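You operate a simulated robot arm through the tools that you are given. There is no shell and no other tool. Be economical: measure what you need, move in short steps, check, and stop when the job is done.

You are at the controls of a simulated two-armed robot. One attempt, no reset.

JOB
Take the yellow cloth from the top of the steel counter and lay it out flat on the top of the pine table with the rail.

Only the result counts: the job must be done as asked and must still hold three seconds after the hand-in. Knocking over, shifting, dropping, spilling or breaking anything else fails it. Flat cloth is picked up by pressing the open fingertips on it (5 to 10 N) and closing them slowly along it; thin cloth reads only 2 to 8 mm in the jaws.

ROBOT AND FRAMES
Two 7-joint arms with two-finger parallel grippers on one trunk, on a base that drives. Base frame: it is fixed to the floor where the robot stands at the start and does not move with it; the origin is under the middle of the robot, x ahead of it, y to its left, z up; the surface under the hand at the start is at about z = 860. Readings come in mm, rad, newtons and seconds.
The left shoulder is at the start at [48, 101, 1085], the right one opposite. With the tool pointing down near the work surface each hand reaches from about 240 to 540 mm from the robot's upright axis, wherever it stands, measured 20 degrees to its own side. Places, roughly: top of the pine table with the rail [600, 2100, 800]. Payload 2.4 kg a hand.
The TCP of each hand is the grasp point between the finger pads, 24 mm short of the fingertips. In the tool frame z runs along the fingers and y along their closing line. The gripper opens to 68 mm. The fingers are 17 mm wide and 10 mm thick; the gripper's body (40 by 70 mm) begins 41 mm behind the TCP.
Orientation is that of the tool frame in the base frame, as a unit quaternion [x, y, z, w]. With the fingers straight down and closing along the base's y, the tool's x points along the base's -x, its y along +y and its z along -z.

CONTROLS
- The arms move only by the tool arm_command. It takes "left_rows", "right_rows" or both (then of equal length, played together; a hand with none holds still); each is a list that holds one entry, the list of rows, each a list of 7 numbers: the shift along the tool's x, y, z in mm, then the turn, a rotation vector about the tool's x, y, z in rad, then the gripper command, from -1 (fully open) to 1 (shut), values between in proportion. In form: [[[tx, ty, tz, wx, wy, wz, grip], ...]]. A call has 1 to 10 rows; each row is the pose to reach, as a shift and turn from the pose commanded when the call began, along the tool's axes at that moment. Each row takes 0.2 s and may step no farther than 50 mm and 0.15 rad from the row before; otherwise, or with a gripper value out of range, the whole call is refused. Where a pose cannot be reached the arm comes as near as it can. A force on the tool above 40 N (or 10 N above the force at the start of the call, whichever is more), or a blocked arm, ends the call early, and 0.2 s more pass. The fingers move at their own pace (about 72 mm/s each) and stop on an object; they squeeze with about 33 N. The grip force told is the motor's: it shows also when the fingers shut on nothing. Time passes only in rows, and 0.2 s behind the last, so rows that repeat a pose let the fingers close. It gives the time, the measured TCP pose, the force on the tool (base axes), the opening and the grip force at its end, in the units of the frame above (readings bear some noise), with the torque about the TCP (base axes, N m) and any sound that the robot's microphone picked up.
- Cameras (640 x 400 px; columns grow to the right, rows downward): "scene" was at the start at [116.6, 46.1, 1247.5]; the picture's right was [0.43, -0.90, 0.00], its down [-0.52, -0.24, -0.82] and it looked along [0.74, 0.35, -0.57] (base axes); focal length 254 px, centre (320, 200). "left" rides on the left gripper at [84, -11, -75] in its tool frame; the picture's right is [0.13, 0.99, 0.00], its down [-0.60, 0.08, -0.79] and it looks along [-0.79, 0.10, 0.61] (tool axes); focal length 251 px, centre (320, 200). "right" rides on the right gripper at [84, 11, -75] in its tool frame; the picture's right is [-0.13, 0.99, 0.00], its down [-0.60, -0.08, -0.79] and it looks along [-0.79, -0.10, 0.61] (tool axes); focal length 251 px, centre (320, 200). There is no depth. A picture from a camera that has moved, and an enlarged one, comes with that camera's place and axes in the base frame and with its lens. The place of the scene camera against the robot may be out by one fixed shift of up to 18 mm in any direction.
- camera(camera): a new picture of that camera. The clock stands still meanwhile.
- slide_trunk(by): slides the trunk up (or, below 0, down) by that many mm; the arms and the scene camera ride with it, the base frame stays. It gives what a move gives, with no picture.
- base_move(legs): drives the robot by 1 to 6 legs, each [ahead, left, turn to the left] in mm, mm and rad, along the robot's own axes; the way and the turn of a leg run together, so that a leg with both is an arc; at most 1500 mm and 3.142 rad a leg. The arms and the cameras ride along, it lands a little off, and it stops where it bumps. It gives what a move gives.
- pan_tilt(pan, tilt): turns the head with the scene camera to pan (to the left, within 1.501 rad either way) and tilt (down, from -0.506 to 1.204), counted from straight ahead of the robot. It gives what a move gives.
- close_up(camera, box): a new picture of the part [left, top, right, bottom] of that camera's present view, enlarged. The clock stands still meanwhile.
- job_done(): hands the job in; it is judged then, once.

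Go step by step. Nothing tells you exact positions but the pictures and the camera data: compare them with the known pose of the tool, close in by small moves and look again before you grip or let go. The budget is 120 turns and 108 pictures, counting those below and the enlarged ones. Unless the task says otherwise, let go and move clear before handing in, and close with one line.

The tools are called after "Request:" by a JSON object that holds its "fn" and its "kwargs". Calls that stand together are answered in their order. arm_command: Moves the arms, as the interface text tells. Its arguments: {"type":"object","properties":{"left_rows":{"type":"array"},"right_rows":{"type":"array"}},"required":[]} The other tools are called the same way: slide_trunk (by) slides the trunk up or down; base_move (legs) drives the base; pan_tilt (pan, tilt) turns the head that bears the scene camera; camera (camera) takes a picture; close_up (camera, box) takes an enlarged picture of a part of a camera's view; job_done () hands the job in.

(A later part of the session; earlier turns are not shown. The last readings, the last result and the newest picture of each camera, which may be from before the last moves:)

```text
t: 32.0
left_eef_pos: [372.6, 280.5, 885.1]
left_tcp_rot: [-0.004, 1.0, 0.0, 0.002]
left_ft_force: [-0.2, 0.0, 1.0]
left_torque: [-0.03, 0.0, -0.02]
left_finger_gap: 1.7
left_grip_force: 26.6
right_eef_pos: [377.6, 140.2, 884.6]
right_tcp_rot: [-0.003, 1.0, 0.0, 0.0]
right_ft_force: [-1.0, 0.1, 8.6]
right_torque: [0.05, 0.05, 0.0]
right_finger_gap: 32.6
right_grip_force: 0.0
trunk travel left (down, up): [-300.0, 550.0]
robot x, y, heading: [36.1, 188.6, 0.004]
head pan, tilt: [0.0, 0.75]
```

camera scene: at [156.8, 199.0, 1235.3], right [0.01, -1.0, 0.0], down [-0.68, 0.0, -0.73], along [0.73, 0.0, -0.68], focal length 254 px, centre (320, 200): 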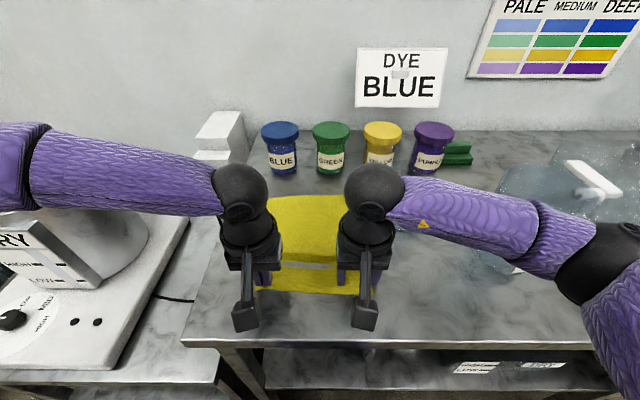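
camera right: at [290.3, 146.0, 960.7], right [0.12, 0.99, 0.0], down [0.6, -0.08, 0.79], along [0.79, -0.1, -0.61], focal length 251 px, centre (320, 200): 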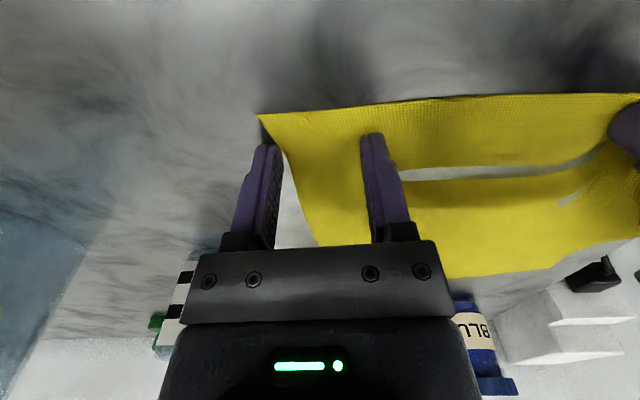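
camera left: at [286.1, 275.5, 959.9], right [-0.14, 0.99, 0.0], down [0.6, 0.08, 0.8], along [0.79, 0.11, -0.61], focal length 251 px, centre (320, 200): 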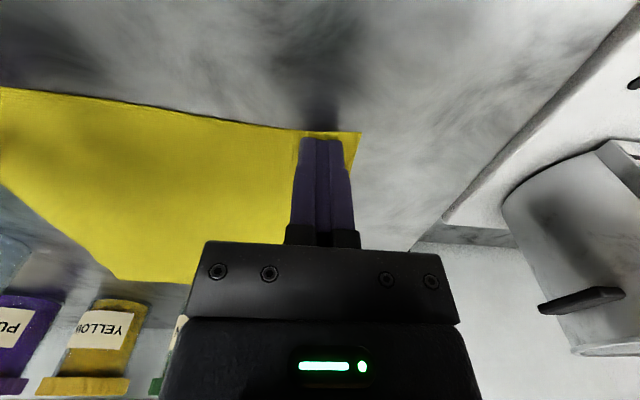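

The right presses at 8.6 N. I'll close further.

Request:
{"fn": "arm_command", "kwargs": {"right_rows": [[[0, 0, 0, 0, 0, 0, 0.1], [0, 0, 0, 0, 0, 0, 0.15], [0, 0, 0, 0, 0, 0, 0.2], [0, 0, 0, 0, 0, 0, 0.25], [0, 0, 0, 0, 0, 0, 0.3], [0, 0, 0, 0, 0, 0, 0.35]]]}}

Request:
{"fn": "close_up", "kwargs": {"camera": "right", "box": [200, 80, 440, 250]}}

```text
t: 33.4
left_eef_pos: [372.2, 278.6, 884.6]
left_tcp_rot: [-0.004, 1.0, 0.0, 0.002]
left_ft_force: [0.3, 0.4, 0.0]
left_torque: [0.0, 0.03, -0.03]
left_finger_gap: 1.8
left_grip_force: 26.0
right_eef_pos: [376.4, 141.9, 885.3]
right_tcp_rot: [-0.002, 1.0, 0.0, 0.0]
right_ft_force: [-0.5, 0.1, 4.7]
right_torque: [-0.01, 0.01, 0.01]
right_finger_gap: 21.5
right_grip_force: 0.1
trunk travel left (down, up): [-300.0, 550.0]
robot x, y, heading: [39.7, 188.3, -0.0]
head pan, tilt: [0.0, 0.75]
```

```text
2.35 times, centred on (320, 165) of right
camera zoom: at [293.1, 152.8, 960.0], right [0.12, 0.99, 0.0], down [0.6, -0.08, 0.79], along [0.79, -0.1, -0.61], focal length 592 px, centre (320, 282)
```

zoom: 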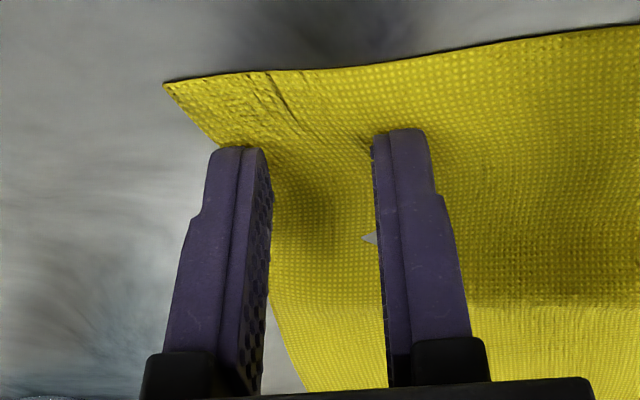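

Request:
{"fn": "arm_command", "kwargs": {"right_rows": [[[0, 0, 0.4, 0, 0, 0, 0.38], [0, 0, 0.4, 0, 0, 0, 0.44], [0, 0, 0.4, 0, 0, 0, 0.5], [0, 0, 0.4, 0, 0, 0, 0.56], [0, 0, 0.4, 0, 0, 0, 0.62]]]}}

Request:
{"fn": "close_up", "kwargs": {"camera": "right", "box": [200, 80, 440, 250]}}

```text
t: 34.6
left_eef_pos: [373.1, 279.8, 885.3]
left_tcp_rot: [-0.003, 1.0, 0.0, 0.002]
left_ft_force: [-0.7, 0.0, 1.6]
left_torque: [0.0, -0.02, 0.01]
left_finger_gap: 1.9
left_grip_force: 26.2
right_eef_pos: [377.5, 140.9, 885.4]
right_tcp_rot: [-0.003, 1.0, 0.001, -0.001]
right_ft_force: [0.9, 0.8, 13.5]
right_torque: [0.01, -0.01, 0.01]
right_finger_gap: 13.1
right_grip_force: 0.1
trunk travel left (down, up): [-300.0, 550.0]
robot x, y, heading: [35.3, 190.8, 0.006]
head pan, tilt: [0.0, 0.75]
```

```text
2.35 times, centred on (320, 165) of right
camera zoom: at [292.9, 153.1, 959.8], right [0.12, 0.99, 0.0], down [0.6, -0.08, 0.79], along [0.79, -0.1, -0.61], focal length 592 px, centre (320, 282)
```

zoom: 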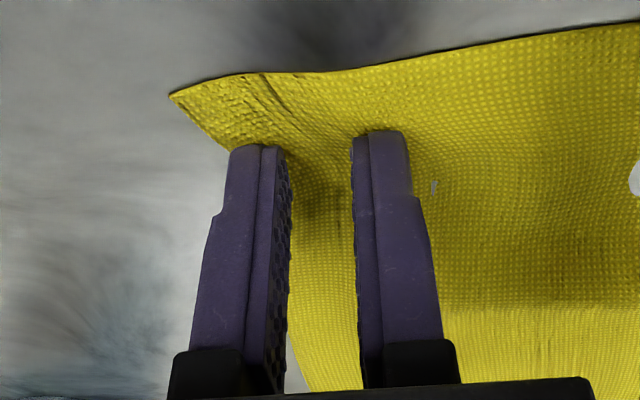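

Request:
{"fn": "arm_command", "kwargs": {"right_rows": [[[0, 0, 0, 0, 0, 0, 0.68], [0, 0, 0, 0, 0, 0, 0.74], [0, 0, 0, 0, 0, 0, 0.8], [0, 0, 0, 0, 0, 0, 0.86], [0, 0, 0, 0, 0, 0, 0.93], [0, 0, 0, 0, 0, 0, 1], [0, 0, 0, 0, 0, 0, 1]]]}}

Request:
{"fn": "close_up", "kwargs": {"camera": "right", "box": [200, 80, 440, 250]}}

```text
t: 36.2
left_eef_pos: [372.0, 279.3, 886.1]
left_tcp_rot: [-0.003, 1.0, 0.0, 0.002]
left_ft_force: [-0.7, 0.7, 0.2]
left_torque: [0.04, 0.01, 0.01]
left_finger_gap: 2.0
left_grip_force: 26.0
right_eef_pos: [377.2, 141.9, 885.4]
right_tcp_rot: [-0.002, 1.0, 0.0, 0.0]
right_ft_force: [0.4, 1.1, 17.8]
right_torque: [0.02, 0.04, -0.01]
right_finger_gap: 0.0
right_grip_force: 23.3
trunk travel left (down, up): [-300.0, 550.0]
robot x, y, heading: [36.2, 191.3, 0.004]
head pan, tilt: [0.0, 0.75]
```

```text
2.35 times, centred on (320, 165) of right
camera zoom: at [292.7, 153.2, 959.8], right [0.12, 0.99, 0.0], down [0.6, -0.08, 0.79], along [0.79, -0.1, -0.61], focal length 592 px, centre (320, 282)
```

zoom: 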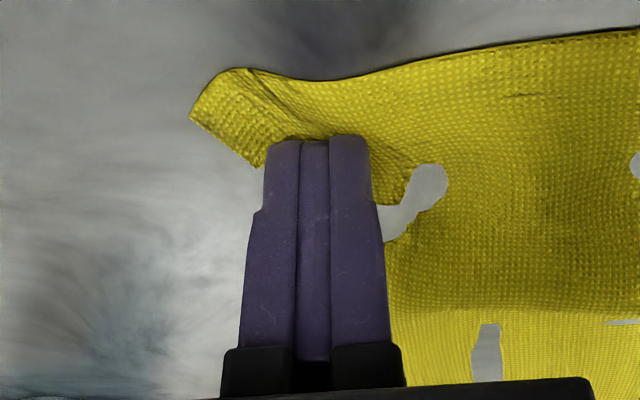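

The right slipped again because its inner finger strains against the cloth the left is holding. Next time I'll keep the inner finger still and let only the outer one sweep in.

Request:
{"fn": "arm_command", "kwargs": {"right_rows": [[[0, 0, -8, 0, 0, 0, 1], [0, 0, -8, 0, 0, 0, 0.3], [0, -7, -8, 0, 0, 0, -0.1], [0, -10, -8, 0, 0, 0, -0.1], [0, -10, -4, 0, 0, 0, -0.1], [0, -10, -2, 0, 0, 0, -0.1]]]}}

Request:
{"fn": "camera", "kwargs": {"camera": "right"}}

```text
t: 37.6
left_eef_pos: [373.6, 279.1, 885.1]
left_tcp_rot: [-0.003, 1.0, -0.001, 0.001]
left_ft_force: [0.7, 0.5, 2.1]
left_torque: [0.02, 0.02, 0.02]
left_finger_gap: 1.9
left_grip_force: 26.3
right_eef_pos: [377.2, 130.6, 887.2]
right_tcp_rot: [-0.003, 1.0, 0.0, 0.001]
right_ft_force: [0.2, -0.1, -0.6]
right_torque: [0.05, -0.02, 0.02]
right_finger_gap: 37.3
right_grip_force: 0.1
trunk travel left (down, up): [-300.0, 550.0]
robot x, y, heading: [38.0, 187.7, 0.005]
head pan, tilt: [0.0, 0.75]
```

```text
77 pictures are left
camera right: at [293.3, 142.6, 961.7], right [0.12, 0.99, 0.0], down [0.6, -0.08, 0.79], along [0.79, -0.1, -0.61], focal length 251 px, centre (320, 200)
```

right: 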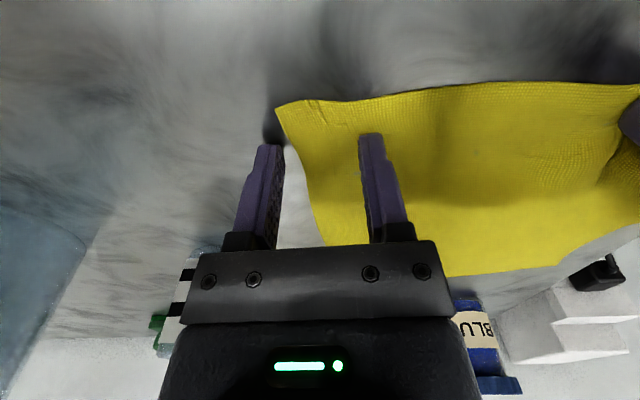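

The corner is now near (355, 115). I'll move 16 mm inward and press.

Request:
{"fn": "arm_command", "kwargs": {"right_rows": [[[0, 8, 0, 0, 0, 0, -0.05], [0, 17, 0, 0, 0, 0, 0.05], [0, 17, 1, 0, 0, 0, 0.05], [0, 17, 2, 0, 0, 0, 0.05], [0, 17, 2.3, 0, 0, 0, 0.05], [0, 17, 2.3, 0, 0, 0, 0.05]]]}}

```text
t: 39.0
left_eef_pos: [372.6, 279.3, 885.7]
left_tcp_rot: [-0.004, 1.0, 0.0, 0.002]
left_ft_force: [0.6, 0.7, 0.4]
left_torque: [0.01, 0.0, 0.0]
left_finger_gap: 1.7
left_grip_force: 26.2
right_eef_pos: [377.6, 147.3, 885.9]
right_tcp_rot: [-0.003, 1.0, -0.001, 0.0]
right_ft_force: [-1.1, -1.0, 9.5]
right_torque: [-0.03, 0.05, -0.05]
right_finger_gap: 32.2
right_grip_force: 0.0
trunk travel left (down, up): [-300.0, 550.0]
robot x, y, heading: [38.1, 190.9, 0.005]
head pan, tilt: [0.0, 0.75]
```

Pressing at 9.5 N. I'll sweep the outer finger in now.

Request:
{"fn": "arm_command", "kwargs": {"right_rows": [[[0, 0.9, 0, 0, 0, 0, 0.1], [0, 1.7, 0, 0, 0, 0, 0.15], [0, 2.6, 0, 0, 0, 0, 0.2], [0, 3.4, 0, 0, 0, 0, 0.25], [0, 4.3, 0, 0, 0, 0, 0.3], [0, 5.1, 0, 0, 0, 0, 0.35], [0, 6.0, 0, 0, 0, 0, 0.4]]]}}

Request:
{"fn": "close_up", "kwargs": {"camera": "right", "box": [200, 80, 440, 250]}}

```text
t: 40.6
left_eef_pos: [373.0, 278.7, 886.2]
left_tcp_rot: [-0.004, 1.0, 0.0, 0.002]
left_ft_force: [0.0, 1.2, 0.4]
left_torque: [-0.01, 0.0, 0.0]
left_finger_gap: 2.0
left_grip_force: 26.0
right_eef_pos: [376.6, 152.9, 885.6]
right_tcp_rot: [-0.002, 1.0, 0.0, 0.001]
right_ft_force: [3.4, -3.7, 29.2]
right_torque: [-0.14, 0.1, 0.03]
right_finger_gap: 20.4
right_grip_force: 0.1
trunk travel left (down, up): [-300.0, 550.0]
robot x, y, heading: [34.9, 190.3, 0.004]
head pan, tilt: [0.0, 0.75]
```

```text
2.35 times, centred on (320, 165) of right
camera zoom: at [292.4, 165.4, 959.7], right [0.12, 0.99, 0.0], down [0.6, -0.08, 0.79], along [0.79, -0.1, -0.61], focal length 592 px, centre (320, 282)
```

zoom: 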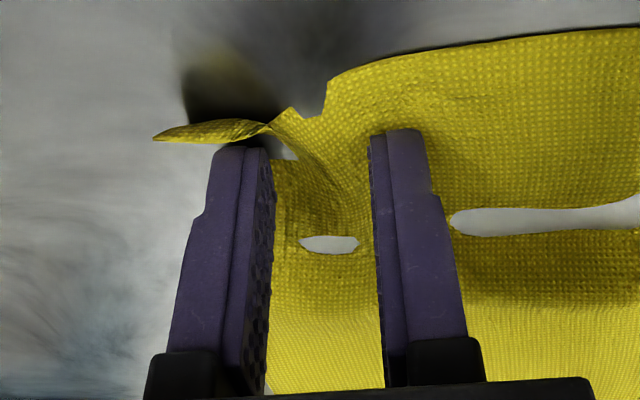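

A fold is rising between the fingers, but the force is 29 N. I'll ease off and continue closing.

Request:
{"fn": "arm_command", "kwargs": {"right_rows": [[[0, 0.9, -0.7, 0, 0, 0, 0.46], [0, 1.8, -0.7, 0, 0, 0, 0.52], [0, 2.7, -0.7, 0, 0, 0, 0.58], [0, 3.6, -0.7, 0, 0, 0, 0.64], [0, 4.5, -0.7, 0, 0, 0, 0.7]]]}}

Request:
{"fn": "close_up", "kwargs": {"camera": "right", "box": [200, 80, 440, 250]}}

```text
t: 41.8
left_eef_pos: [372.4, 279.8, 884.7]
left_tcp_rot: [-0.004, 1.0, 0.001, 0.001]
left_ft_force: [-0.3, -0.1, 1.1]
left_torque: [-0.01, -0.01, -0.02]
left_finger_gap: 1.6
left_grip_force: 26.2
right_eef_pos: [376.3, 158.0, 884.6]
right_tcp_rot: [-0.003, 1.0, 0.0, 0.001]
right_ft_force: [-1.4, -1.6, 12.6]
right_torque: [-0.02, 0.04, 0.0]
right_finger_gap: 10.9
right_grip_force: 0.9
trunk travel left (down, up): [-300.0, 550.0]
robot x, y, heading: [39.7, 191.8, 0.004]
head pan, tilt: [0.0, 0.75]
```

```text
2.35 times, centred on (320, 165) of right
camera zoom: at [292.0, 170.1, 959.9], right [0.12, 0.99, 0.0], down [0.6, -0.07, 0.79], along [0.79, -0.1, -0.61], focal length 592 px, centre (320, 282)
```

zoom: 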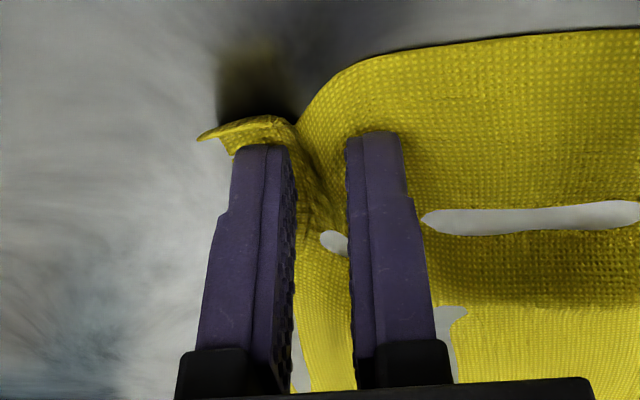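

Request:
{"fn": "arm_command", "kwargs": {"right_rows": [[[0, 0.9, 0, 0, 0, 0, 0.76], [0, 1.8, 0, 0, 0, 0, 0.82], [0, 2.7, 0, 0, 0, 0, 0.88], [0, 3.6, 0, 0, 0, 0, 0.94], [0, 4.0, 0, 0, 0, 0, 1.0], [0, 4.0, 0, 0, 0, 0, 1.0]]]}}

Request:
{"fn": "close_up", "kwargs": {"camera": "right", "box": [200, 80, 440, 250]}}

```text
t: 43.2
left_eef_pos: [372.5, 278.1, 885.0]
left_tcp_rot: [-0.004, 1.0, -0.001, 0.002]
left_ft_force: [-0.2, 0.2, 0.5]
left_torque: [0.03, -0.01, 0.0]
left_finger_gap: 2.0
left_grip_force: 26.1
right_eef_pos: [376.7, 163.0, 885.8]
right_tcp_rot: [-0.002, 1.0, 0.0, 0.0]
right_ft_force: [-0.3, -0.7, 5.4]
right_torque: [-0.01, 0.0, 0.02]
right_finger_gap: 1.5
right_grip_force: 26.5
trunk travel left (down, up): [-300.0, 550.0]
robot x, y, heading: [36.5, 191.3, 0.003]
head pan, tilt: [0.0, 0.75]
```

```text
2.35 times, centred on (320, 165) of right
camera zoom: at [293.0, 175.0, 960.0], right [0.12, 0.99, 0.0], down [0.6, -0.08, 0.79], along [0.79, -0.1, -0.61], focal length 592 px, centre (320, 282)
```

zoom: 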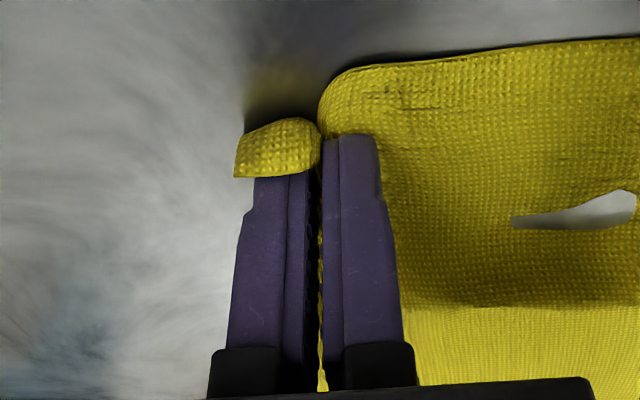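

Both hands hold cloth now. I'll lift gently, spreading the right hand outward a bit.

Request:
{"fn": "arm_command", "kwargs": {"left_rows": [[[0, 0, -8, 0, 0, 0, 1], [0, 0, -18, 0, 0, 0, 1], [0, 0, -30, 0, 0, 0, 1], [0, 0, -42, 0, 0, 0, 1], [0, 0, -55, 0, 0, 0, 1], [0, 0, -70, 0, 0, 0, 1]]], "right_rows": [[[0, 0, -8, 0, 0, 0, 1], [0, -4, -18, 0, 0, 0, 1], [0, -8, -30, 0, 0, 0, 1], [0, -12, -42, 0, 0, 0, 1], [0, -16, -55, 0, 0, 0, 1], [0, -20, -70, 0, 0, 0, 1]]]}}

Request:
{"fn": "camera", "kwargs": {"camera": "scene"}}

Request:
{"fn": "camera", "kwargs": {"camera": "right"}}

Request:
{"fn": "camera", "kwargs": {"camera": "left"}}

```text
t: 44.6
left_eef_pos: [372.5, 280.7, 955.7]
left_tcp_rot: [-0.005, 1.0, 0.0, 0.002]
left_ft_force: [0.4, 0.5, 0.4]
left_torque: [0.02, 0.0, 0.01]
left_finger_gap: 1.8
left_grip_force: 26.2
right_eef_pos: [376.9, 142.2, 954.6]
right_tcp_rot: [-0.003, 1.0, 0.0, -0.001]
right_ft_force: [0.7, 0.3, 0.0]
right_torque: [-0.01, -0.01, -0.03]
right_finger_gap: 1.7
right_grip_force: 25.7
trunk travel left (down, up): [-300.0, 550.0]
robot x, y, heading: [38.1, 185.6, 0.009]
head pan, tilt: [0.0, 0.75]
```

```text
73 pictures are left
camera scene: at [157.3, 198.9, 1235.2], right [0.01, -1.0, 0.0], down [-0.68, 0.0, -0.73], along [0.73, 0.0, -0.68], focal length 254 px, centre (320, 200)
```

scene: 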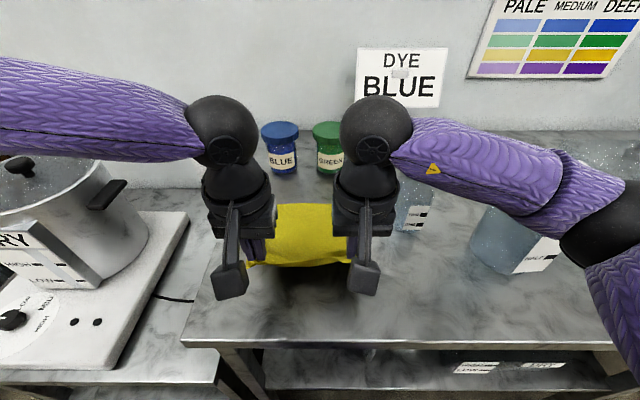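

```text
72 pictures are left
camera right: at [293.7, 154.4, 1029.2], right [0.12, 0.99, 0.0], down [0.61, -0.08, 0.79], along [0.79, -0.1, -0.61], focal length 251 px, centre (320, 200)
```

right: 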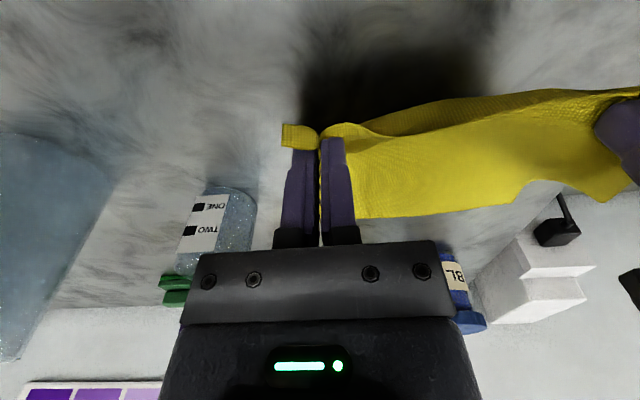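

```text
71 pictures are left
camera left: at [288.8, 267.9, 1030.8], right [-0.14, 0.99, 0.0], down [0.6, 0.08, 0.79], along [0.79, 0.11, -0.61], focal length 251 px, centre (320, 200)
```

left: 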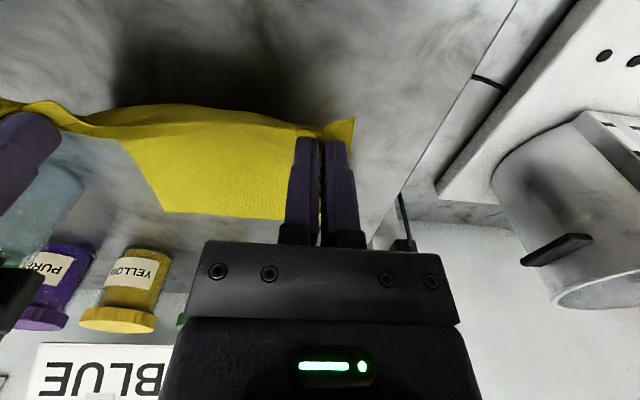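

Both hold. I'll tension slightly and raise the trunk until the cloth hangs clear.

Request:
{"fn": "arm_command", "kwargs": {"right_rows": [[[0, -4, 0, 0, 0, 0, 1], [0, -8, 0, 0, 0, 0, 1], [0, -8, 0, 0, 0, 0, 1]]], "left_rows": [[[0, 0, 0, 0, 0, 0, 1], [0, 0, 0, 0, 0, 0, 1], [0, 0, 0, 0, 0, 0, 1]]]}}

Request:
{"fn": "slide_trunk", "kwargs": {"by": 260}}

Request:
{"fn": "camera", "kwargs": {"camera": "scene"}}

Request:
{"fn": "camera", "kwargs": {"camera": "left"}}

```text
t: 45.4
left_eef_pos: [372.7, 279.8, 956.3]
left_tcp_rot: [-0.004, 1.0, 0.0, 0.001]
left_ft_force: [-0.1, -0.2, -1.0]
left_torque: [-0.02, -0.01, 0.01]
left_finger_gap: 1.7
left_grip_force: 26.6
right_eef_pos: [377.6, 133.9, 955.0]
right_tcp_rot: [-0.003, 1.0, 0.001, 0.0]
right_ft_force: [0.5, 1.0, 0.5]
right_torque: [0.02, -0.04, 0.06]
right_finger_gap: 1.8
right_grip_force: 26.3
trunk travel left (down, up): [-300.0, 550.0]
robot x, y, heading: [36.4, 189.7, 0.006]
head pan, tilt: [0.0, 0.75]
```

```text
t: 48.1
left_eef_pos: [374.1, 279.7, 1216.1]
left_tcp_rot: [-0.005, 1.0, 0.0, 0.001]
left_ft_force: [0.4, 0.1, -0.3]
left_torque: [0.01, 0.04, 0.01]
left_finger_gap: 1.9
left_grip_force: 25.9
right_eef_pos: [377.2, 134.9, 1214.3]
right_tcp_rot: [-0.002, 1.0, 0.0, 0.0]
right_ft_force: [-0.9, 0.3, 1.0]
right_torque: [0.01, 0.0, 0.03]
right_finger_gap: 1.6
right_grip_force: 25.7
trunk travel left (down, up): [-560.0, 290.0]
robot x, y, heading: [37.6, 191.2, 0.004]
head pan, tilt: [0.0, 0.75]
```

```text
70 pictures are left
camera scene: at [124.9, 198.8, 1496.8], right [0.01, -1.0, 0.0], down [-0.68, 0.0, -0.73], along [0.73, 0.0, -0.68], focal length 254 px, centre (320, 200)
```

scene: 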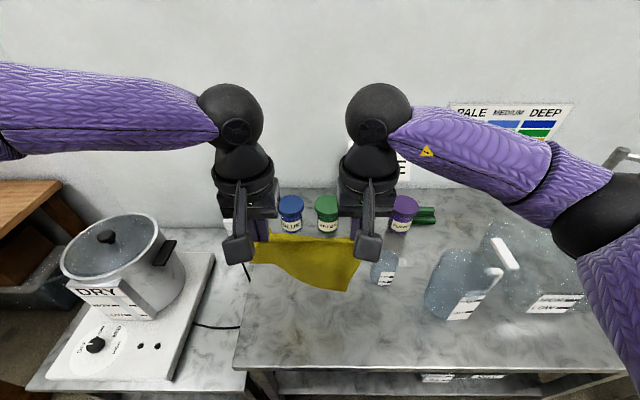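

```text
69 pictures are left
camera left: at [289.9, 268.9, 1290.4], right [-0.14, 0.99, 0.0], down [0.6, 0.08, 0.79], along [0.79, 0.11, -0.61], focal length 251 px, centre (320, 200)
```

left: 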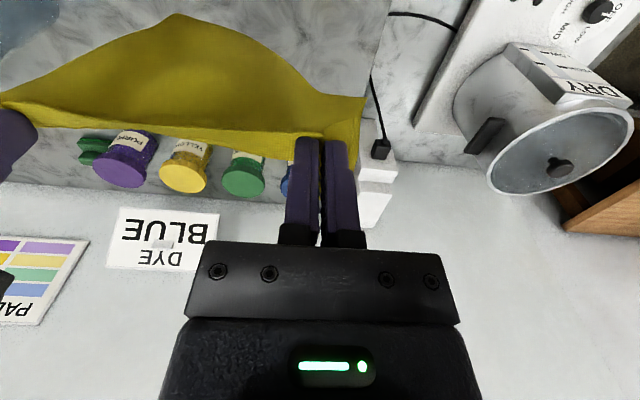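

The cloth hangs free from both hands. I'll back away from the counter and look toward the pine table.

Request:
{"fn": "base_move", "kwargs": {"legs": [[-350, 0, 0]]}}

Request:
{"fn": "pan_tilt", "kwargs": {"pan": 1.2, "tilt": 0.4}}

Request:
{"fn": "camera", "kwargs": {"camera": "scene"}}

```text
t: 50.4
left_eef_pos: [24.9, 279.1, 1215.7]
left_tcp_rot: [-0.005, 1.0, 0.0, 0.002]
left_ft_force: [0.0, -1.3, 0.3]
left_torque: [-0.01, 0.03, -0.01]
left_finger_gap: 1.8
left_grip_force: 25.9
right_eef_pos: [28.5, 133.6, 1215.0]
right_tcp_rot: [-0.004, 1.0, 0.001, 0.0]
right_ft_force: [-0.4, 1.3, 0.0]
right_torque: [0.0, 0.02, 0.0]
right_finger_gap: 1.4
right_grip_force: 25.9
trunk travel left (down, up): [-560.0, 290.0]
robot x, y, heading: [-310.6, 187.1, 0.008]
head pan, tilt: [0.0, 0.75]
```

```text
t: 51.8
left_eef_pos: [25.5, 278.2, 1216.4]
left_tcp_rot: [-0.005, 1.0, 0.0, 0.001]
left_ft_force: [-0.3, -1.0, -0.2]
left_torque: [0.0, 0.04, -0.01]
left_finger_gap: 1.9
left_grip_force: 26.1
right_eef_pos: [29.5, 133.2, 1215.1]
right_tcp_rot: [-0.003, 1.0, 0.001, 0.0]
right_ft_force: [0.1, 0.4, 0.3]
right_torque: [0.02, -0.02, 0.0]
right_finger_gap: 1.6
right_grip_force: 26.0
trunk travel left (down, up): [-560.0, 290.0]
robot x, y, heading: [-311.2, 189.3, 0.006]
head pan, tilt: [1.201, 0.4]
```

```text
68 pictures are left
camera scene: at [-273.5, 282.8, 1528.0], right [0.93, -0.36, 0.0], down [-0.14, -0.36, -0.92], along [0.33, 0.86, -0.39], focal length 254 px, centre (320, 200)
```

scene: 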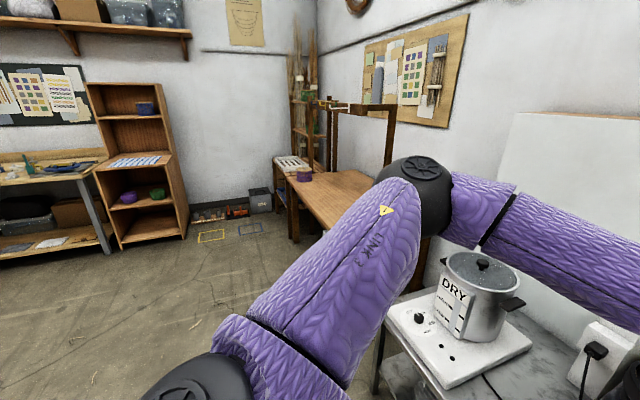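

The pine table has its front edge at x≈230–250 and y≈1400–2450, with an overhead rail on posts. I'll drive along the aisle toward it and look again.

Request:
{"fn": "base_move", "kwargs": {"legs": [[0, 1350, 0]]}}

Request:
{"fn": "pan_tilt", "kwargs": {"pan": 0.75, "tilt": 0.5}}

Request:
{"fn": "camera", "kwargs": {"camera": "scene"}}

Request:
{"fn": "camera", "kwargs": {"camera": "left"}}

```text
t: 58.5
left_eef_pos: [20.5, 1630.2, 1216.1]
left_tcp_rot: [-0.001, 1.0, 0.0, 0.0]
left_ft_force: [1.0, -0.7, 0.5]
left_torque: [-0.01, -0.03, -0.01]
left_finger_gap: 1.9
left_grip_force: 25.7
right_eef_pos: [25.2, 1486.3, 1216.6]
right_tcp_rot: [0.001, 1.0, -0.001, 0.0]
right_ft_force: [-0.2, 1.0, -0.9]
right_torque: [0.05, -0.01, -0.01]
right_finger_gap: 1.6
right_grip_force: 25.4
trunk travel left (down, up): [-560.0, 290.0]
robot x, y, heading: [-315.2, 1545.8, -0.005]
head pan, tilt: [1.201, 0.4]
```

```text
t: 59.5
left_eef_pos: [21.8, 1630.8, 1215.8]
left_tcp_rot: [-0.001, 1.0, 0.0, 0.001]
left_ft_force: [0.2, -0.9, 0.8]
left_torque: [-0.01, -0.06, -0.01]
left_finger_gap: 2.0
left_grip_force: 26.1
right_eef_pos: [24.5, 1485.0, 1214.9]
right_tcp_rot: [0.001, 1.0, 0.0, -0.001]
right_ft_force: [-0.7, 1.4, 0.4]
right_torque: [0.07, 0.01, 0.02]
right_finger_gap: 1.6
right_grip_force: 25.4
trunk travel left (down, up): [-560.0, 290.0]
robot x, y, heading: [-316.8, 1543.3, -0.001]
head pan, tilt: [0.75, 0.499]
```

```text
67 pictures are left
camera scene: at [-244.1, 1612.9, 1518.8], right [0.68, -0.73, 0.0], down [-0.35, -0.33, -0.88], along [0.64, 0.6, -0.48], focal length 254 px, centre (320, 200)
```

scene: 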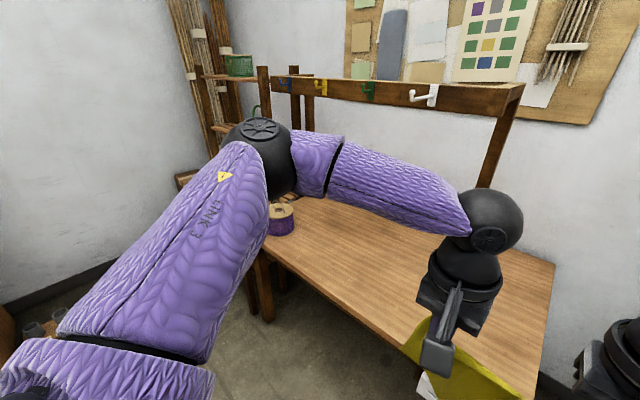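

```text
66 pictures are left
camera left: at [-62.3, 1620.0, 1290.5], right [-0.13, 0.99, 0.0], down [0.6, 0.08, 0.79], along [0.79, 0.1, -0.61], focal length 251 px, centre (320, 200)
```

left: 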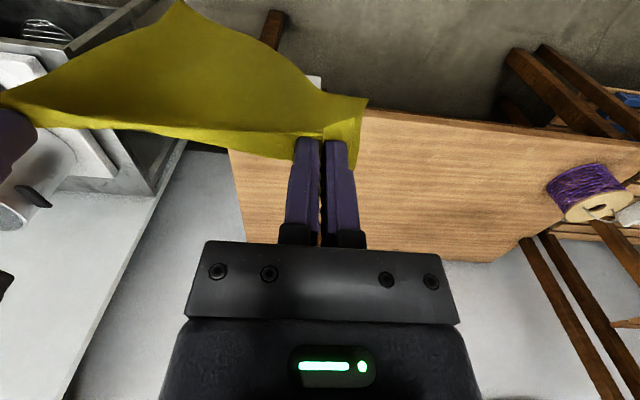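

The table's near edge is at x≈240 and the rail is at the back near the wall, with a yarn reel at the far left. I need the hands farther out for laying, so I'll test reaching forward and left with both hands in free air.

Request:
{"fn": "arm_command", "kwargs": {"left_rows": [[[0, 22, 0, 0, 0, 0, 1], [0, 44, 0, 0, 0, 0, 1], [0, 66, 0, 0, 0, 0, 1], [0, 90, 0, 0, 0, 0, 1], [-25, 90, 0, 0, 0, 0, 1], [-50, 90, 0, 0, 0, 0, 1], [-75, 90, 0, 0, 0, 0, 1], [-100, 90, 0, 0, 0, 0, 1], [-125, 90, 0, 0, 0, 0, 1], [-125, 90, 0, 0, 0, 0, 1]]], "right_rows": [[[0, 22, 0, 0, 0, 0, 1], [0, 44, 0, 0, 0, 0, 1], [0, 66, 0, 0, 0, 0, 1], [0, 90, 0, 0, 0, 0, 1], [-25, 90, 0, 0, 0, 0, 1], [-50, 90, 0, 0, 0, 0, 1], [-75, 90, 0, 0, 0, 0, 1], [-100, 90, 0, 0, 0, 0, 1], [-125, 90, 0, 0, 0, 0, 1], [-125, 90, 0, 0, 0, 0, 1]]]}}

```text
t: 61.6
left_eef_pos: [112.7, 1727.6, 1219.0]
left_tcp_rot: [0.0, 1.0, -0.001, 0.001]
left_ft_force: [6.1, -28.1, -2.5]
left_torque: [-0.5, -0.18, 0.42]
left_finger_gap: 3.6
left_grip_force: 27.7
left hand out of reach, approached as far as the arm can: row 8, 9, 10
right_eef_pos: [129.5, 1571.5, 1211.8]
right_tcp_rot: [-0.001, 1.0, 0.002, 0.0]
right_ft_force: [-6.5, 28.8, 3.4]
right_torque: [0.74, 0.16, 0.14]
right_finger_gap: 2.0
right_grip_force: 25.9
right hand out of reach, approached as far as the arm can: row 9, 10
trunk travel left (down, up): [-560.0, 290.0]
robot x, y, heading: [-316.5, 1539.2, -0.001]
head pan, tilt: [0.75, 0.499]
```

Both arms hit their limit and the cloth is tight. I'll slacken it right away.

Request:
{"fn": "arm_command", "kwargs": {"left_rows": [[[8, -6, 0, 0, 0, 0, 1], [15, -12, 0, 0, 0, 0, 1], [15, -12, 0, 0, 0, 0, 1]]], "right_rows": [[[16, 1, 0, 0, 0, 0, 1], [32, 2, 0, 0, 0, 0, 1], [32, 2, 0, 0, 0, 0, 1]]]}}

Request:
{"fn": "camera", "kwargs": {"camera": "left"}}

Request:
{"fn": "camera", "kwargs": {"camera": "right"}}

```text
t: 62.5
left_eef_pos: [97.6, 1716.6, 1219.5]
left_tcp_rot: [-0.002, 1.0, 0.001, 0.001]
left_ft_force: [0.0, -5.5, -0.9]
left_torque: [-0.13, -0.01, 0.07]
left_finger_gap: 1.7
left_grip_force: 25.3
right_eef_pos: [100.5, 1569.4, 1212.4]
right_tcp_rot: [0.001, 1.0, 0.0, 0.0]
right_ft_force: [-0.8, 5.0, 0.5]
right_torque: [0.09, -0.01, 0.03]
right_finger_gap: 1.4
right_grip_force: 26.1
trunk travel left (down, up): [-560.0, 290.0]
robot x, y, heading: [-314.4, 1542.8, -0.004]
head pan, tilt: [0.75, 0.499]
```

```text
65 pictures are left
camera left: at [13.3, 1706.7, 1294.0], right [-0.13, 0.99, 0.0], down [0.6, 0.08, 0.79], along [0.79, 0.1, -0.61], focal length 251 px, centre (320, 200)
```

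left: 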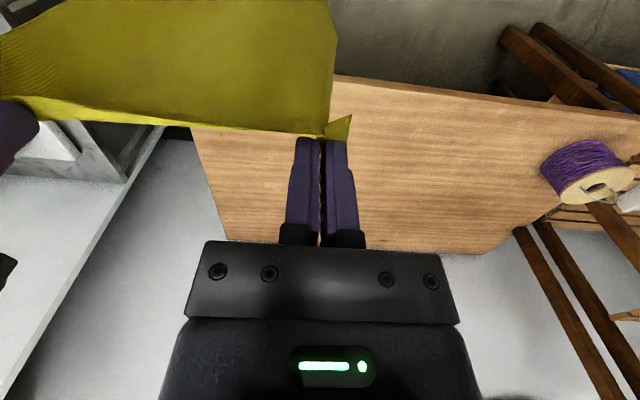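

```text
64 pictures are left
camera right: at [16.1, 1581.9, 1287.3], right [0.13, 0.99, 0.0], down [0.6, -0.08, 0.79], along [0.79, -0.11, -0.61], focal length 251 px, centre (320, 200)
```

right: 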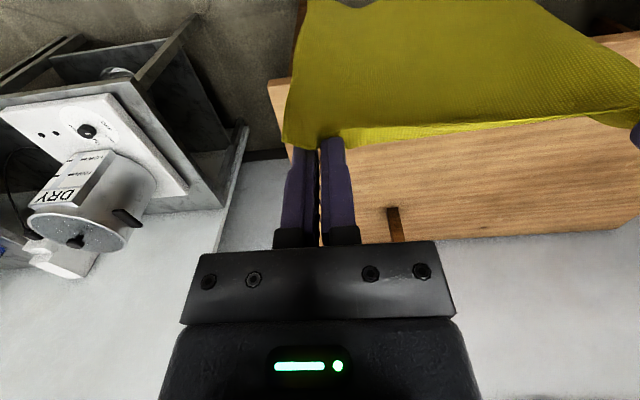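

The cloth hangs well. The near table edge is at x≈251, and one rail post stands near (714, 1718). Reach should improve with the hands lower relative to the trunk, so I'll lower both arms and then test forward.

Request:
{"fn": "arm_command", "kwargs": {"left_rows": [[[0, -1, 35, 0, 0, 0, 1], [0, -2, 70, 0, 0, 0, 1], [0, -2, 105, 0, 0, 0, 1], [0, -2, 135, 0, 0, 0, 1], [0, -2, 165, 0, 0, 0, 1], [0, -2, 165, 0, 0, 0, 1]]], "right_rows": [[[0, 0, 35, 0, 0, 0, 1], [0, 0, 70, 0, 0, 0, 1], [0, 0, 105, 0, 0, 0, 1], [0, 0, 135, 0, 0, 0, 1], [0, 0, 160, 0, 0, 0, 1], [0, 0, 160, 0, 0, 0, 1]]]}}

Request:
{"fn": "arm_command", "kwargs": {"left_rows": [[[-10, 0, 0, 0, 0, 0, 1], [-20, 0, 0, 0, 0, 0, 1], [-30, 0, 0, 0, 0, 0, 1], [-40, 0, 0, 0, 0, 0, 1]]], "right_rows": [[[-10, 0, 0, 0, 0, 0, 1], [-20, 0, 0, 0, 0, 0, 1], [-30, 0, 0, 0, 0, 0, 1], [-40, 0, 0, 0, 0, 0, 1]]]}}

```text
t: 63.9
left_eef_pos: [56.8, 1736.5, 1097.0]
left_tcp_rot: [-0.001, 1.0, 0.001, 0.001]
left_ft_force: [-0.2, -0.4, 0.0]
left_torque: [0.02, 0.0, 0.01]
left_finger_gap: 0.0
left_grip_force: 23.3
left hand out of reach, approached as far as the arm can: row 2, 3, 4, 5, 6
right_eef_pos: [99.4, 1567.7, 1051.8]
right_tcp_rot: [0.001, 1.0, -0.001, 0.001]
right_ft_force: [-0.1, 0.2, -0.8]
right_torque: [-0.02, -0.02, 0.02]
right_finger_gap: 1.6
right_grip_force: 25.9
trunk travel left (down, up): [-560.0, 290.0]
robot x, y, heading: [-316.2, 1544.3, -0.002]
head pan, tilt: [0.75, 0.499]
```

```text
t: 64.8
left_eef_pos: [75.5, 1745.6, 1112.9]
left_tcp_rot: [0.0, 1.0, 0.0, 0.002]
left_ft_force: [-0.3, 0.8, -0.7]
left_torque: [-0.01, 0.01, -0.02]
left_finger_gap: 0.0
left_grip_force: 23.3
left hand out of reach, approached as far as the arm can: row 1, 2, 3, 4
right_eef_pos: [115.0, 1569.5, 1060.9]
right_tcp_rot: [0.001, 1.0, 0.0, 0.0]
right_ft_force: [0.3, 0.2, -0.3]
right_torque: [0.01, -0.01, 0.01]
right_finger_gap: 1.4
right_grip_force: 25.9
right hand out of reach, approached as far as the arm can: row 2, 3, 4
trunk travel left (down, up): [-560.0, 290.0]
robot x, y, heading: [-311.6, 1542.7, 0.002]
head pan, tilt: [0.75, 0.499]
```

The left hand was dragged off its target and lost its corner; the right still holds. I'll see how the cloth hangs.

Request:
{"fn": "camera", "kwargs": {"camera": "right"}}

Request:
{"fn": "pan_tilt", "kwargs": {"pan": 0.1, "tilt": 0.8}}

Request:
{"fn": "camera", "kwargs": {"camera": "scene"}}

Request:
{"fn": "camera", "kwargs": {"camera": "left"}}

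```text
63 pictures are left
camera right: at [30.5, 1580.6, 1135.6], right [0.13, 0.99, 0.0], down [0.6, -0.08, 0.79], along [0.79, -0.1, -0.61], focal length 251 px, centre (320, 200)
```

right: 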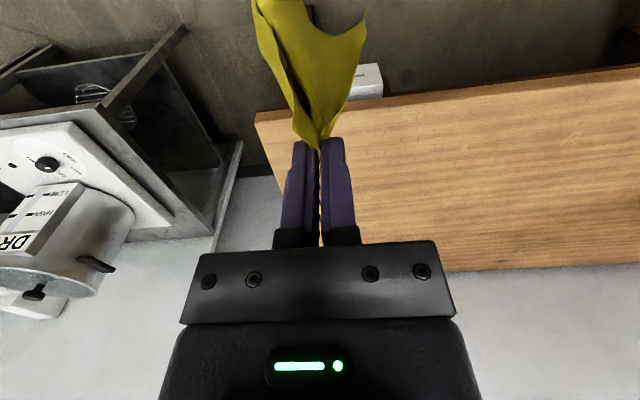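

```text
t: 65.9
left_eef_pos: [74.7, 1746.2, 1113.3]
left_tcp_rot: [-0.001, 1.0, 0.001, 0.001]
left_ft_force: [0.6, 0.0, 0.3]
left_torque: [0.01, -0.01, -0.02]
left_finger_gap: 0.0
left_grip_force: 23.8
right_eef_pos: [113.9, 1567.9, 1061.2]
right_tcp_rot: [0.001, 1.0, 0.0, 0.0]
right_ft_force: [0.7, 0.8, -0.3]
right_torque: [-0.02, 0.0, -0.01]
right_finger_gap: 1.6
right_grip_force: 25.6
trunk travel left (down, up): [-560.0, 290.0]
robot x, y, heading: [-316.3, 1544.1, -0.001]
head pan, tilt: [0.099, 0.799]
```

```text
62 pictures are left
camera scene: at [-230.4, 1558.9, 1492.9], right [0.1, -1.0, 0.0], down [-0.71, -0.07, -0.7], along [0.69, 0.07, -0.72], focal length 254 px, centre (320, 200)
```

scene: 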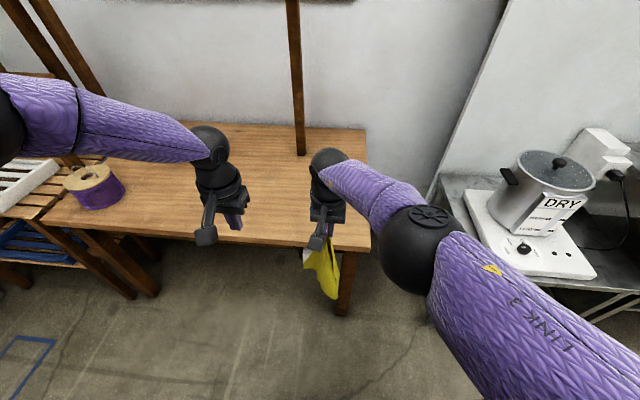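

```text
61 pictures are left
camera left: at [-9.3, 1734.8, 1187.8], right [-0.13, 0.99, 0.0], down [0.6, 0.08, 0.8], along [0.79, 0.1, -0.61], focal length 251 px, centre (320, 200)
```

left: 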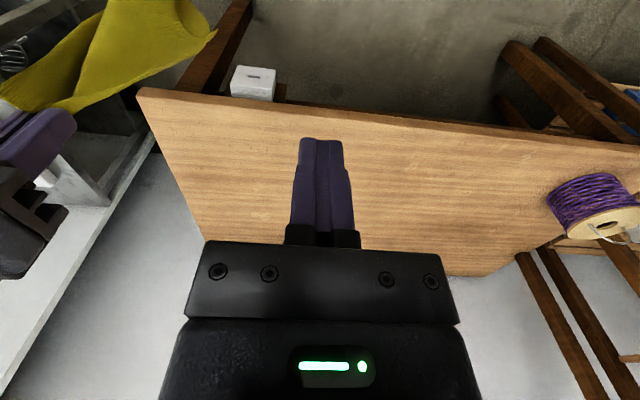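

The cloth hangs from the right hand alone. I'll raise it, drive in front of the free part of the table and then lay it down along y by driving sideways while lowering.

Request:
{"fn": "slide_trunk", "kwargs": {"by": 90}}

Request:
{"fn": "base_move", "kwargs": {"legs": [[0, 420, 0], [310, 0, 0]]}}

Request:
{"fn": "camera", "kwargs": {"camera": "scene"}}

Request:
{"fn": "camera", "kwargs": {"camera": "left"}}

```text
t: 67.1
left_eef_pos: [75.3, 1746.5, 1207.0]
left_tcp_rot: [0.0, 1.0, 0.0, 0.007]
left_ft_force: [-0.5, -0.9, -0.5]
left_torque: [0.04, 0.04, -0.01]
left_finger_gap: 0.1
left_grip_force: 24.1
right_eef_pos: [113.9, 1564.6, 1153.4]
right_tcp_rot: [0.001, 1.0, 0.0, 0.002]
right_ft_force: [0.2, -0.3, -0.5]
right_torque: [-0.01, 0.02, 0.0]
right_finger_gap: 1.5
right_grip_force: 25.6
trunk travel left (down, up): [-650.0, 200.0]
robot x, y, heading: [-318.2, 1545.1, -0.0]
head pan, tilt: [0.099, 0.799]
```

```text
t: 71.4
left_eef_pos: [386.0, 2160.9, 1206.6]
left_tcp_rot: [0.003, 1.0, -0.001, 0.005]
left_ft_force: [0.4, 0.0, -0.5]
left_torque: [-0.02, 0.01, 0.03]
left_finger_gap: 0.1
left_grip_force: 23.8
right_eef_pos: [423.6, 1979.6, 1151.6]
right_tcp_rot: [0.004, 1.0, 0.0, 0.002]
right_ft_force: [1.1, 1.3, 0.3]
right_torque: [0.0, 0.0, 0.02]
right_finger_gap: 1.8
right_grip_force: 26.3
trunk travel left (down, up): [-650.0, 200.0]
robot x, y, heading: [-7.3, 1958.4, -0.009]
head pan, tilt: [0.099, 0.799]
```

```text
60 pictures are left
camera scene: at [75.9, 1975.0, 1582.9], right [0.09, -1.0, 0.0], down [-0.71, -0.07, -0.7], along [0.69, 0.06, -0.72], focal length 254 px, centre (320, 200)
```

scene: 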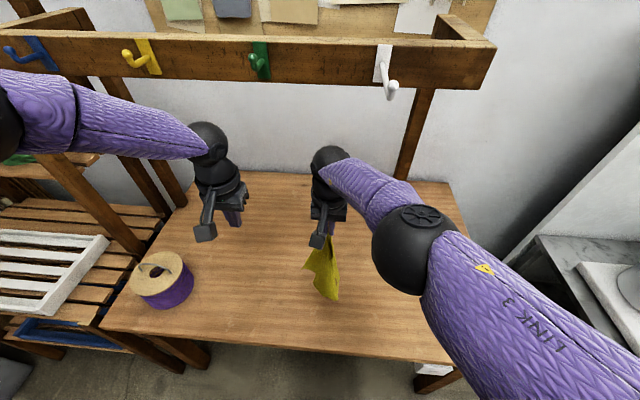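

```text
59 pictures are left
camera left: at [301.5, 2150.8, 1280.9], right [-0.12, 0.99, 0.0], down [0.59, 0.08, 0.8], along [0.79, 0.1, -0.6], focal length 251 px, centre (320, 200)
```

left: 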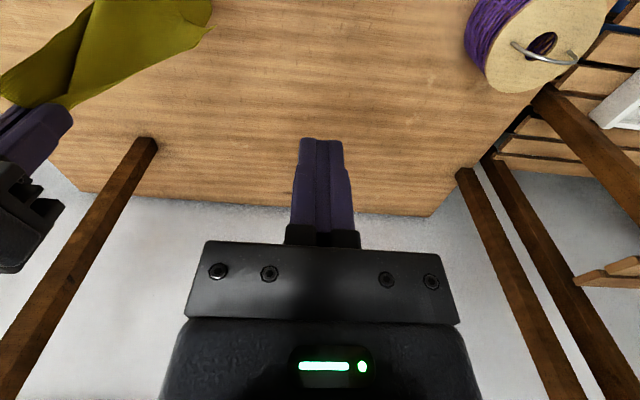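

Positions look good: the cloth is over the table and the reel stays clear. I'll lower until the cloth tip touches, then lay it while driving right.

Request:
{"fn": "slide_trunk", "kwargs": {"by": -80}}

Request:
{"fn": "camera", "kwargs": {"camera": "left"}}

Request:
{"fn": "camera", "kwargs": {"camera": "scene"}}

```text
t: 72.6
left_eef_pos: [385.0, 2161.1, 1128.6]
left_tcp_rot: [0.002, 1.0, -0.001, 0.007]
left_ft_force: [-0.6, 0.8, 0.7]
left_torque: [-0.02, 0.0, 0.0]
left_finger_gap: 0.0
left_grip_force: 23.5
right_eef_pos: [424.0, 1980.4, 1071.9]
right_tcp_rot: [0.004, 1.0, 0.0, 0.003]
right_ft_force: [-0.2, -0.2, -0.5]
right_torque: [-0.03, -0.02, 0.07]
right_finger_gap: 1.4
right_grip_force: 25.7
trunk travel left (down, up): [-570.0, 279.0]
robot x, y, heading: [-4.5, 1961.1, -0.011]
head pan, tilt: [0.099, 0.799]
```

```text
58 pictures are left
camera left: at [300.6, 2150.8, 1201.3], right [-0.12, 0.99, 0.0], down [0.59, 0.08, 0.8], along [0.8, 0.1, -0.6], focal length 251 px, centre (320, 200)
```

left: 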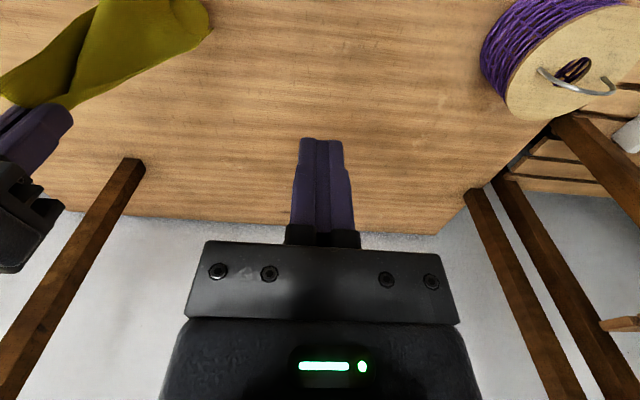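

```text
57 pictures are left
camera scene: at [77.9, 1974.9, 1502.9], right [0.09, -1.0, 0.0], down [-0.71, -0.07, -0.7], along [0.69, 0.06, -0.72], focal length 254 px, centre (320, 200)
```

scene: 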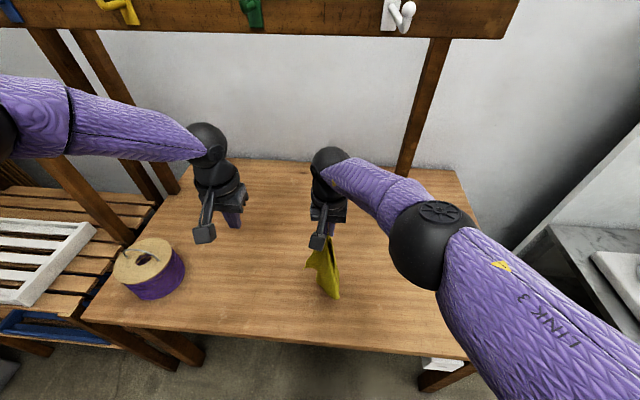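

Request:
{"fn": "slide_trunk", "kwargs": {"by": -30}}

Request:
{"fn": "base_move", "kwargs": {"legs": [[0, -40, 0]]}}

Request:
{"fn": "slide_trunk", "kwargs": {"by": -40}}

Request:
{"fn": "base_move", "kwargs": {"legs": [[0, -50, 0]]}}

Request:
{"fn": "slide_trunk", "kwargs": {"by": -45}}

Request:
{"fn": "base_move", "kwargs": {"legs": [[0, -50, 0]]}}

Request:
{"fn": "camera", "kwargs": {"camera": "left"}}

Request:
{"fn": "camera", "kwargs": {"camera": "scene"}}

```text
t: 73.3
left_eef_pos: [385.0, 2159.8, 1096.8]
left_tcp_rot: [0.003, 1.0, -0.001, 0.008]
left_ft_force: [0.0, 0.8, -0.2]
left_torque: [0.04, 0.01, -0.02]
left_finger_gap: 0.0
left_grip_force: 23.5
right_eef_pos: [423.5, 1978.8, 1043.7]
right_tcp_rot: [0.005, 1.0, 0.0, 0.002]
right_ft_force: [-0.6, -0.1, -0.2]
right_torque: [0.0, 0.03, 0.02]
right_finger_gap: 1.6
right_grip_force: 26.0
trunk travel left (down, up): [-540.0, 310.0]
robot x, y, heading: [-8.4, 1960.6, -0.006]
head pan, tilt: [0.099, 0.799]
```

```text
t: 74.2
left_eef_pos: [385.2, 2119.5, 1097.4]
left_tcp_rot: [0.002, 1.0, 0.0, 0.007]
left_ft_force: [0.5, -0.6, 0.4]
left_torque: [0.01, -0.01, 0.03]
left_finger_gap: 0.0
left_grip_force: 23.5
right_eef_pos: [423.8, 1939.3, 1043.3]
right_tcp_rot: [0.003, 1.0, 0.001, 0.003]
right_ft_force: [-0.4, -0.3, -0.5]
right_torque: [0.02, -0.01, 0.03]
right_finger_gap: 1.4
right_grip_force: 25.5
trunk travel left (down, up): [-540.0, 310.0]
robot x, y, heading: [-6.6, 1921.7, -0.007]
head pan, tilt: [0.099, 0.799]
```

```text
t: 75.0
left_eef_pos: [384.3, 2120.9, 1057.9]
left_tcp_rot: [0.003, 1.0, 0.0, 0.007]
left_ft_force: [-0.9, 0.0, 0.6]
left_torque: [0.01, -0.02, 0.01]
left_finger_gap: 0.0
left_grip_force: 23.1
right_eef_pos: [422.9, 1938.9, 1002.2]
right_tcp_rot: [0.003, 1.0, 0.0, 0.002]
right_ft_force: [-0.5, -0.7, 0.5]
right_torque: [-0.01, 0.0, 0.02]
right_finger_gap: 1.6
right_grip_force: 26.0
trunk travel left (down, up): [-500.0, 350.0]
robot x, y, heading: [-6.8, 1919.3, -0.006]
head pan, tilt: [0.099, 0.799]
```

```text
t: 75.9
left_eef_pos: [385.3, 2069.4, 1057.1]
left_tcp_rot: [0.002, 1.0, 0.0, 0.007]
left_ft_force: [0.2, 0.0, -0.2]
left_torque: [0.02, -0.01, -0.02]
left_finger_gap: 0.0
left_grip_force: 23.2
right_eef_pos: [422.8, 1890.6, 1002.8]
right_tcp_rot: [0.004, 1.0, 0.001, 0.003]
right_ft_force: [-0.8, 0.0, -0.3]
right_torque: [0.02, -0.03, 0.0]
right_finger_gap: 1.5
right_grip_force: 26.5
trunk travel left (down, up): [-500.0, 350.0]
robot x, y, heading: [-4.7, 1868.5, -0.012]
head pan, tilt: [0.099, 0.799]
```

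```text
t: 76.8
left_eef_pos: [383.5, 2071.6, 1012.5]
left_tcp_rot: [0.002, 1.0, -0.001, 0.007]
left_ft_force: [-0.2, 0.9, -0.1]
left_torque: [0.0, -0.03, -0.01]
left_finger_gap: 0.0
left_grip_force: 23.3
right_eef_pos: [421.6, 1890.1, 957.5]
right_tcp_rot: [0.005, 1.0, 0.0, 0.003]
right_ft_force: [-0.2, 0.5, 0.3]
right_torque: [0.0, -0.01, 0.04]
right_finger_gap: 1.4
right_grip_force: 25.7
trunk travel left (down, up): [-455.0, 394.0]
robot x, y, heading: [-9.5, 1872.4, -0.009]
head pan, tilt: [0.099, 0.799]
```

```text
t: 77.7
left_eef_pos: [385.2, 2021.0, 1012.7]
left_tcp_rot: [0.003, 1.0, 0.0, 0.006]
left_ft_force: [0.0, -0.6, -1.2]
left_torque: [0.0, -0.02, 0.02]
left_finger_gap: 0.0
left_grip_force: 23.4
right_eef_pos: [422.4, 1838.8, 956.7]
right_tcp_rot: [0.003, 1.0, 0.0, 0.003]
right_ft_force: [-0.3, -0.5, -0.4]
right_torque: [-0.01, 0.01, 0.02]
right_finger_gap: 1.5
right_grip_force: 26.4
trunk travel left (down, up): [-455.0, 394.0]
robot x, y, heading: [-7.6, 1821.1, -0.011]
head pan, tilt: [0.099, 0.799]
```

```text
56 pictures are left
camera left: at [299.5, 2010.6, 1086.3], right [-0.12, 0.99, 0.0], down [0.59, 0.08, 0.8], along [0.8, 0.1, -0.6], focal length 251 px, centre (320, 200)
```

left: 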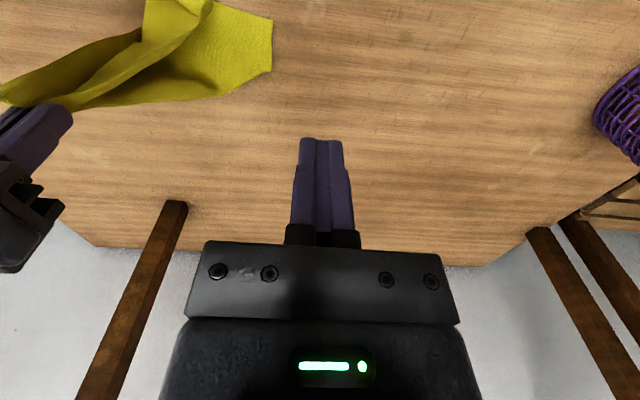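

```text
55 pictures are left
camera scene: at [86.3, 1834.3, 1387.5], right [0.09, -1.0, 0.0], down [-0.71, -0.07, -0.7], along [0.69, 0.06, -0.72], focal length 254 px, centre (320, 200)
```

scene: 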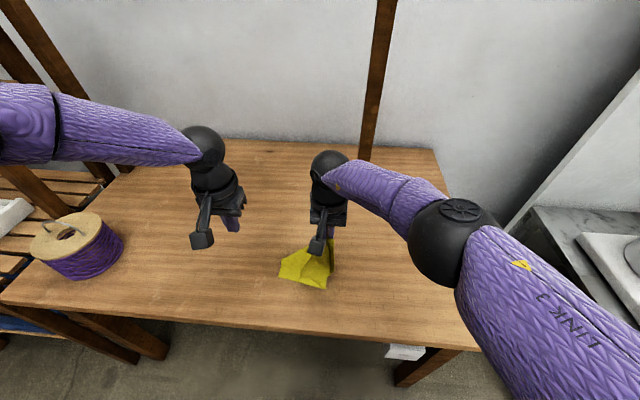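

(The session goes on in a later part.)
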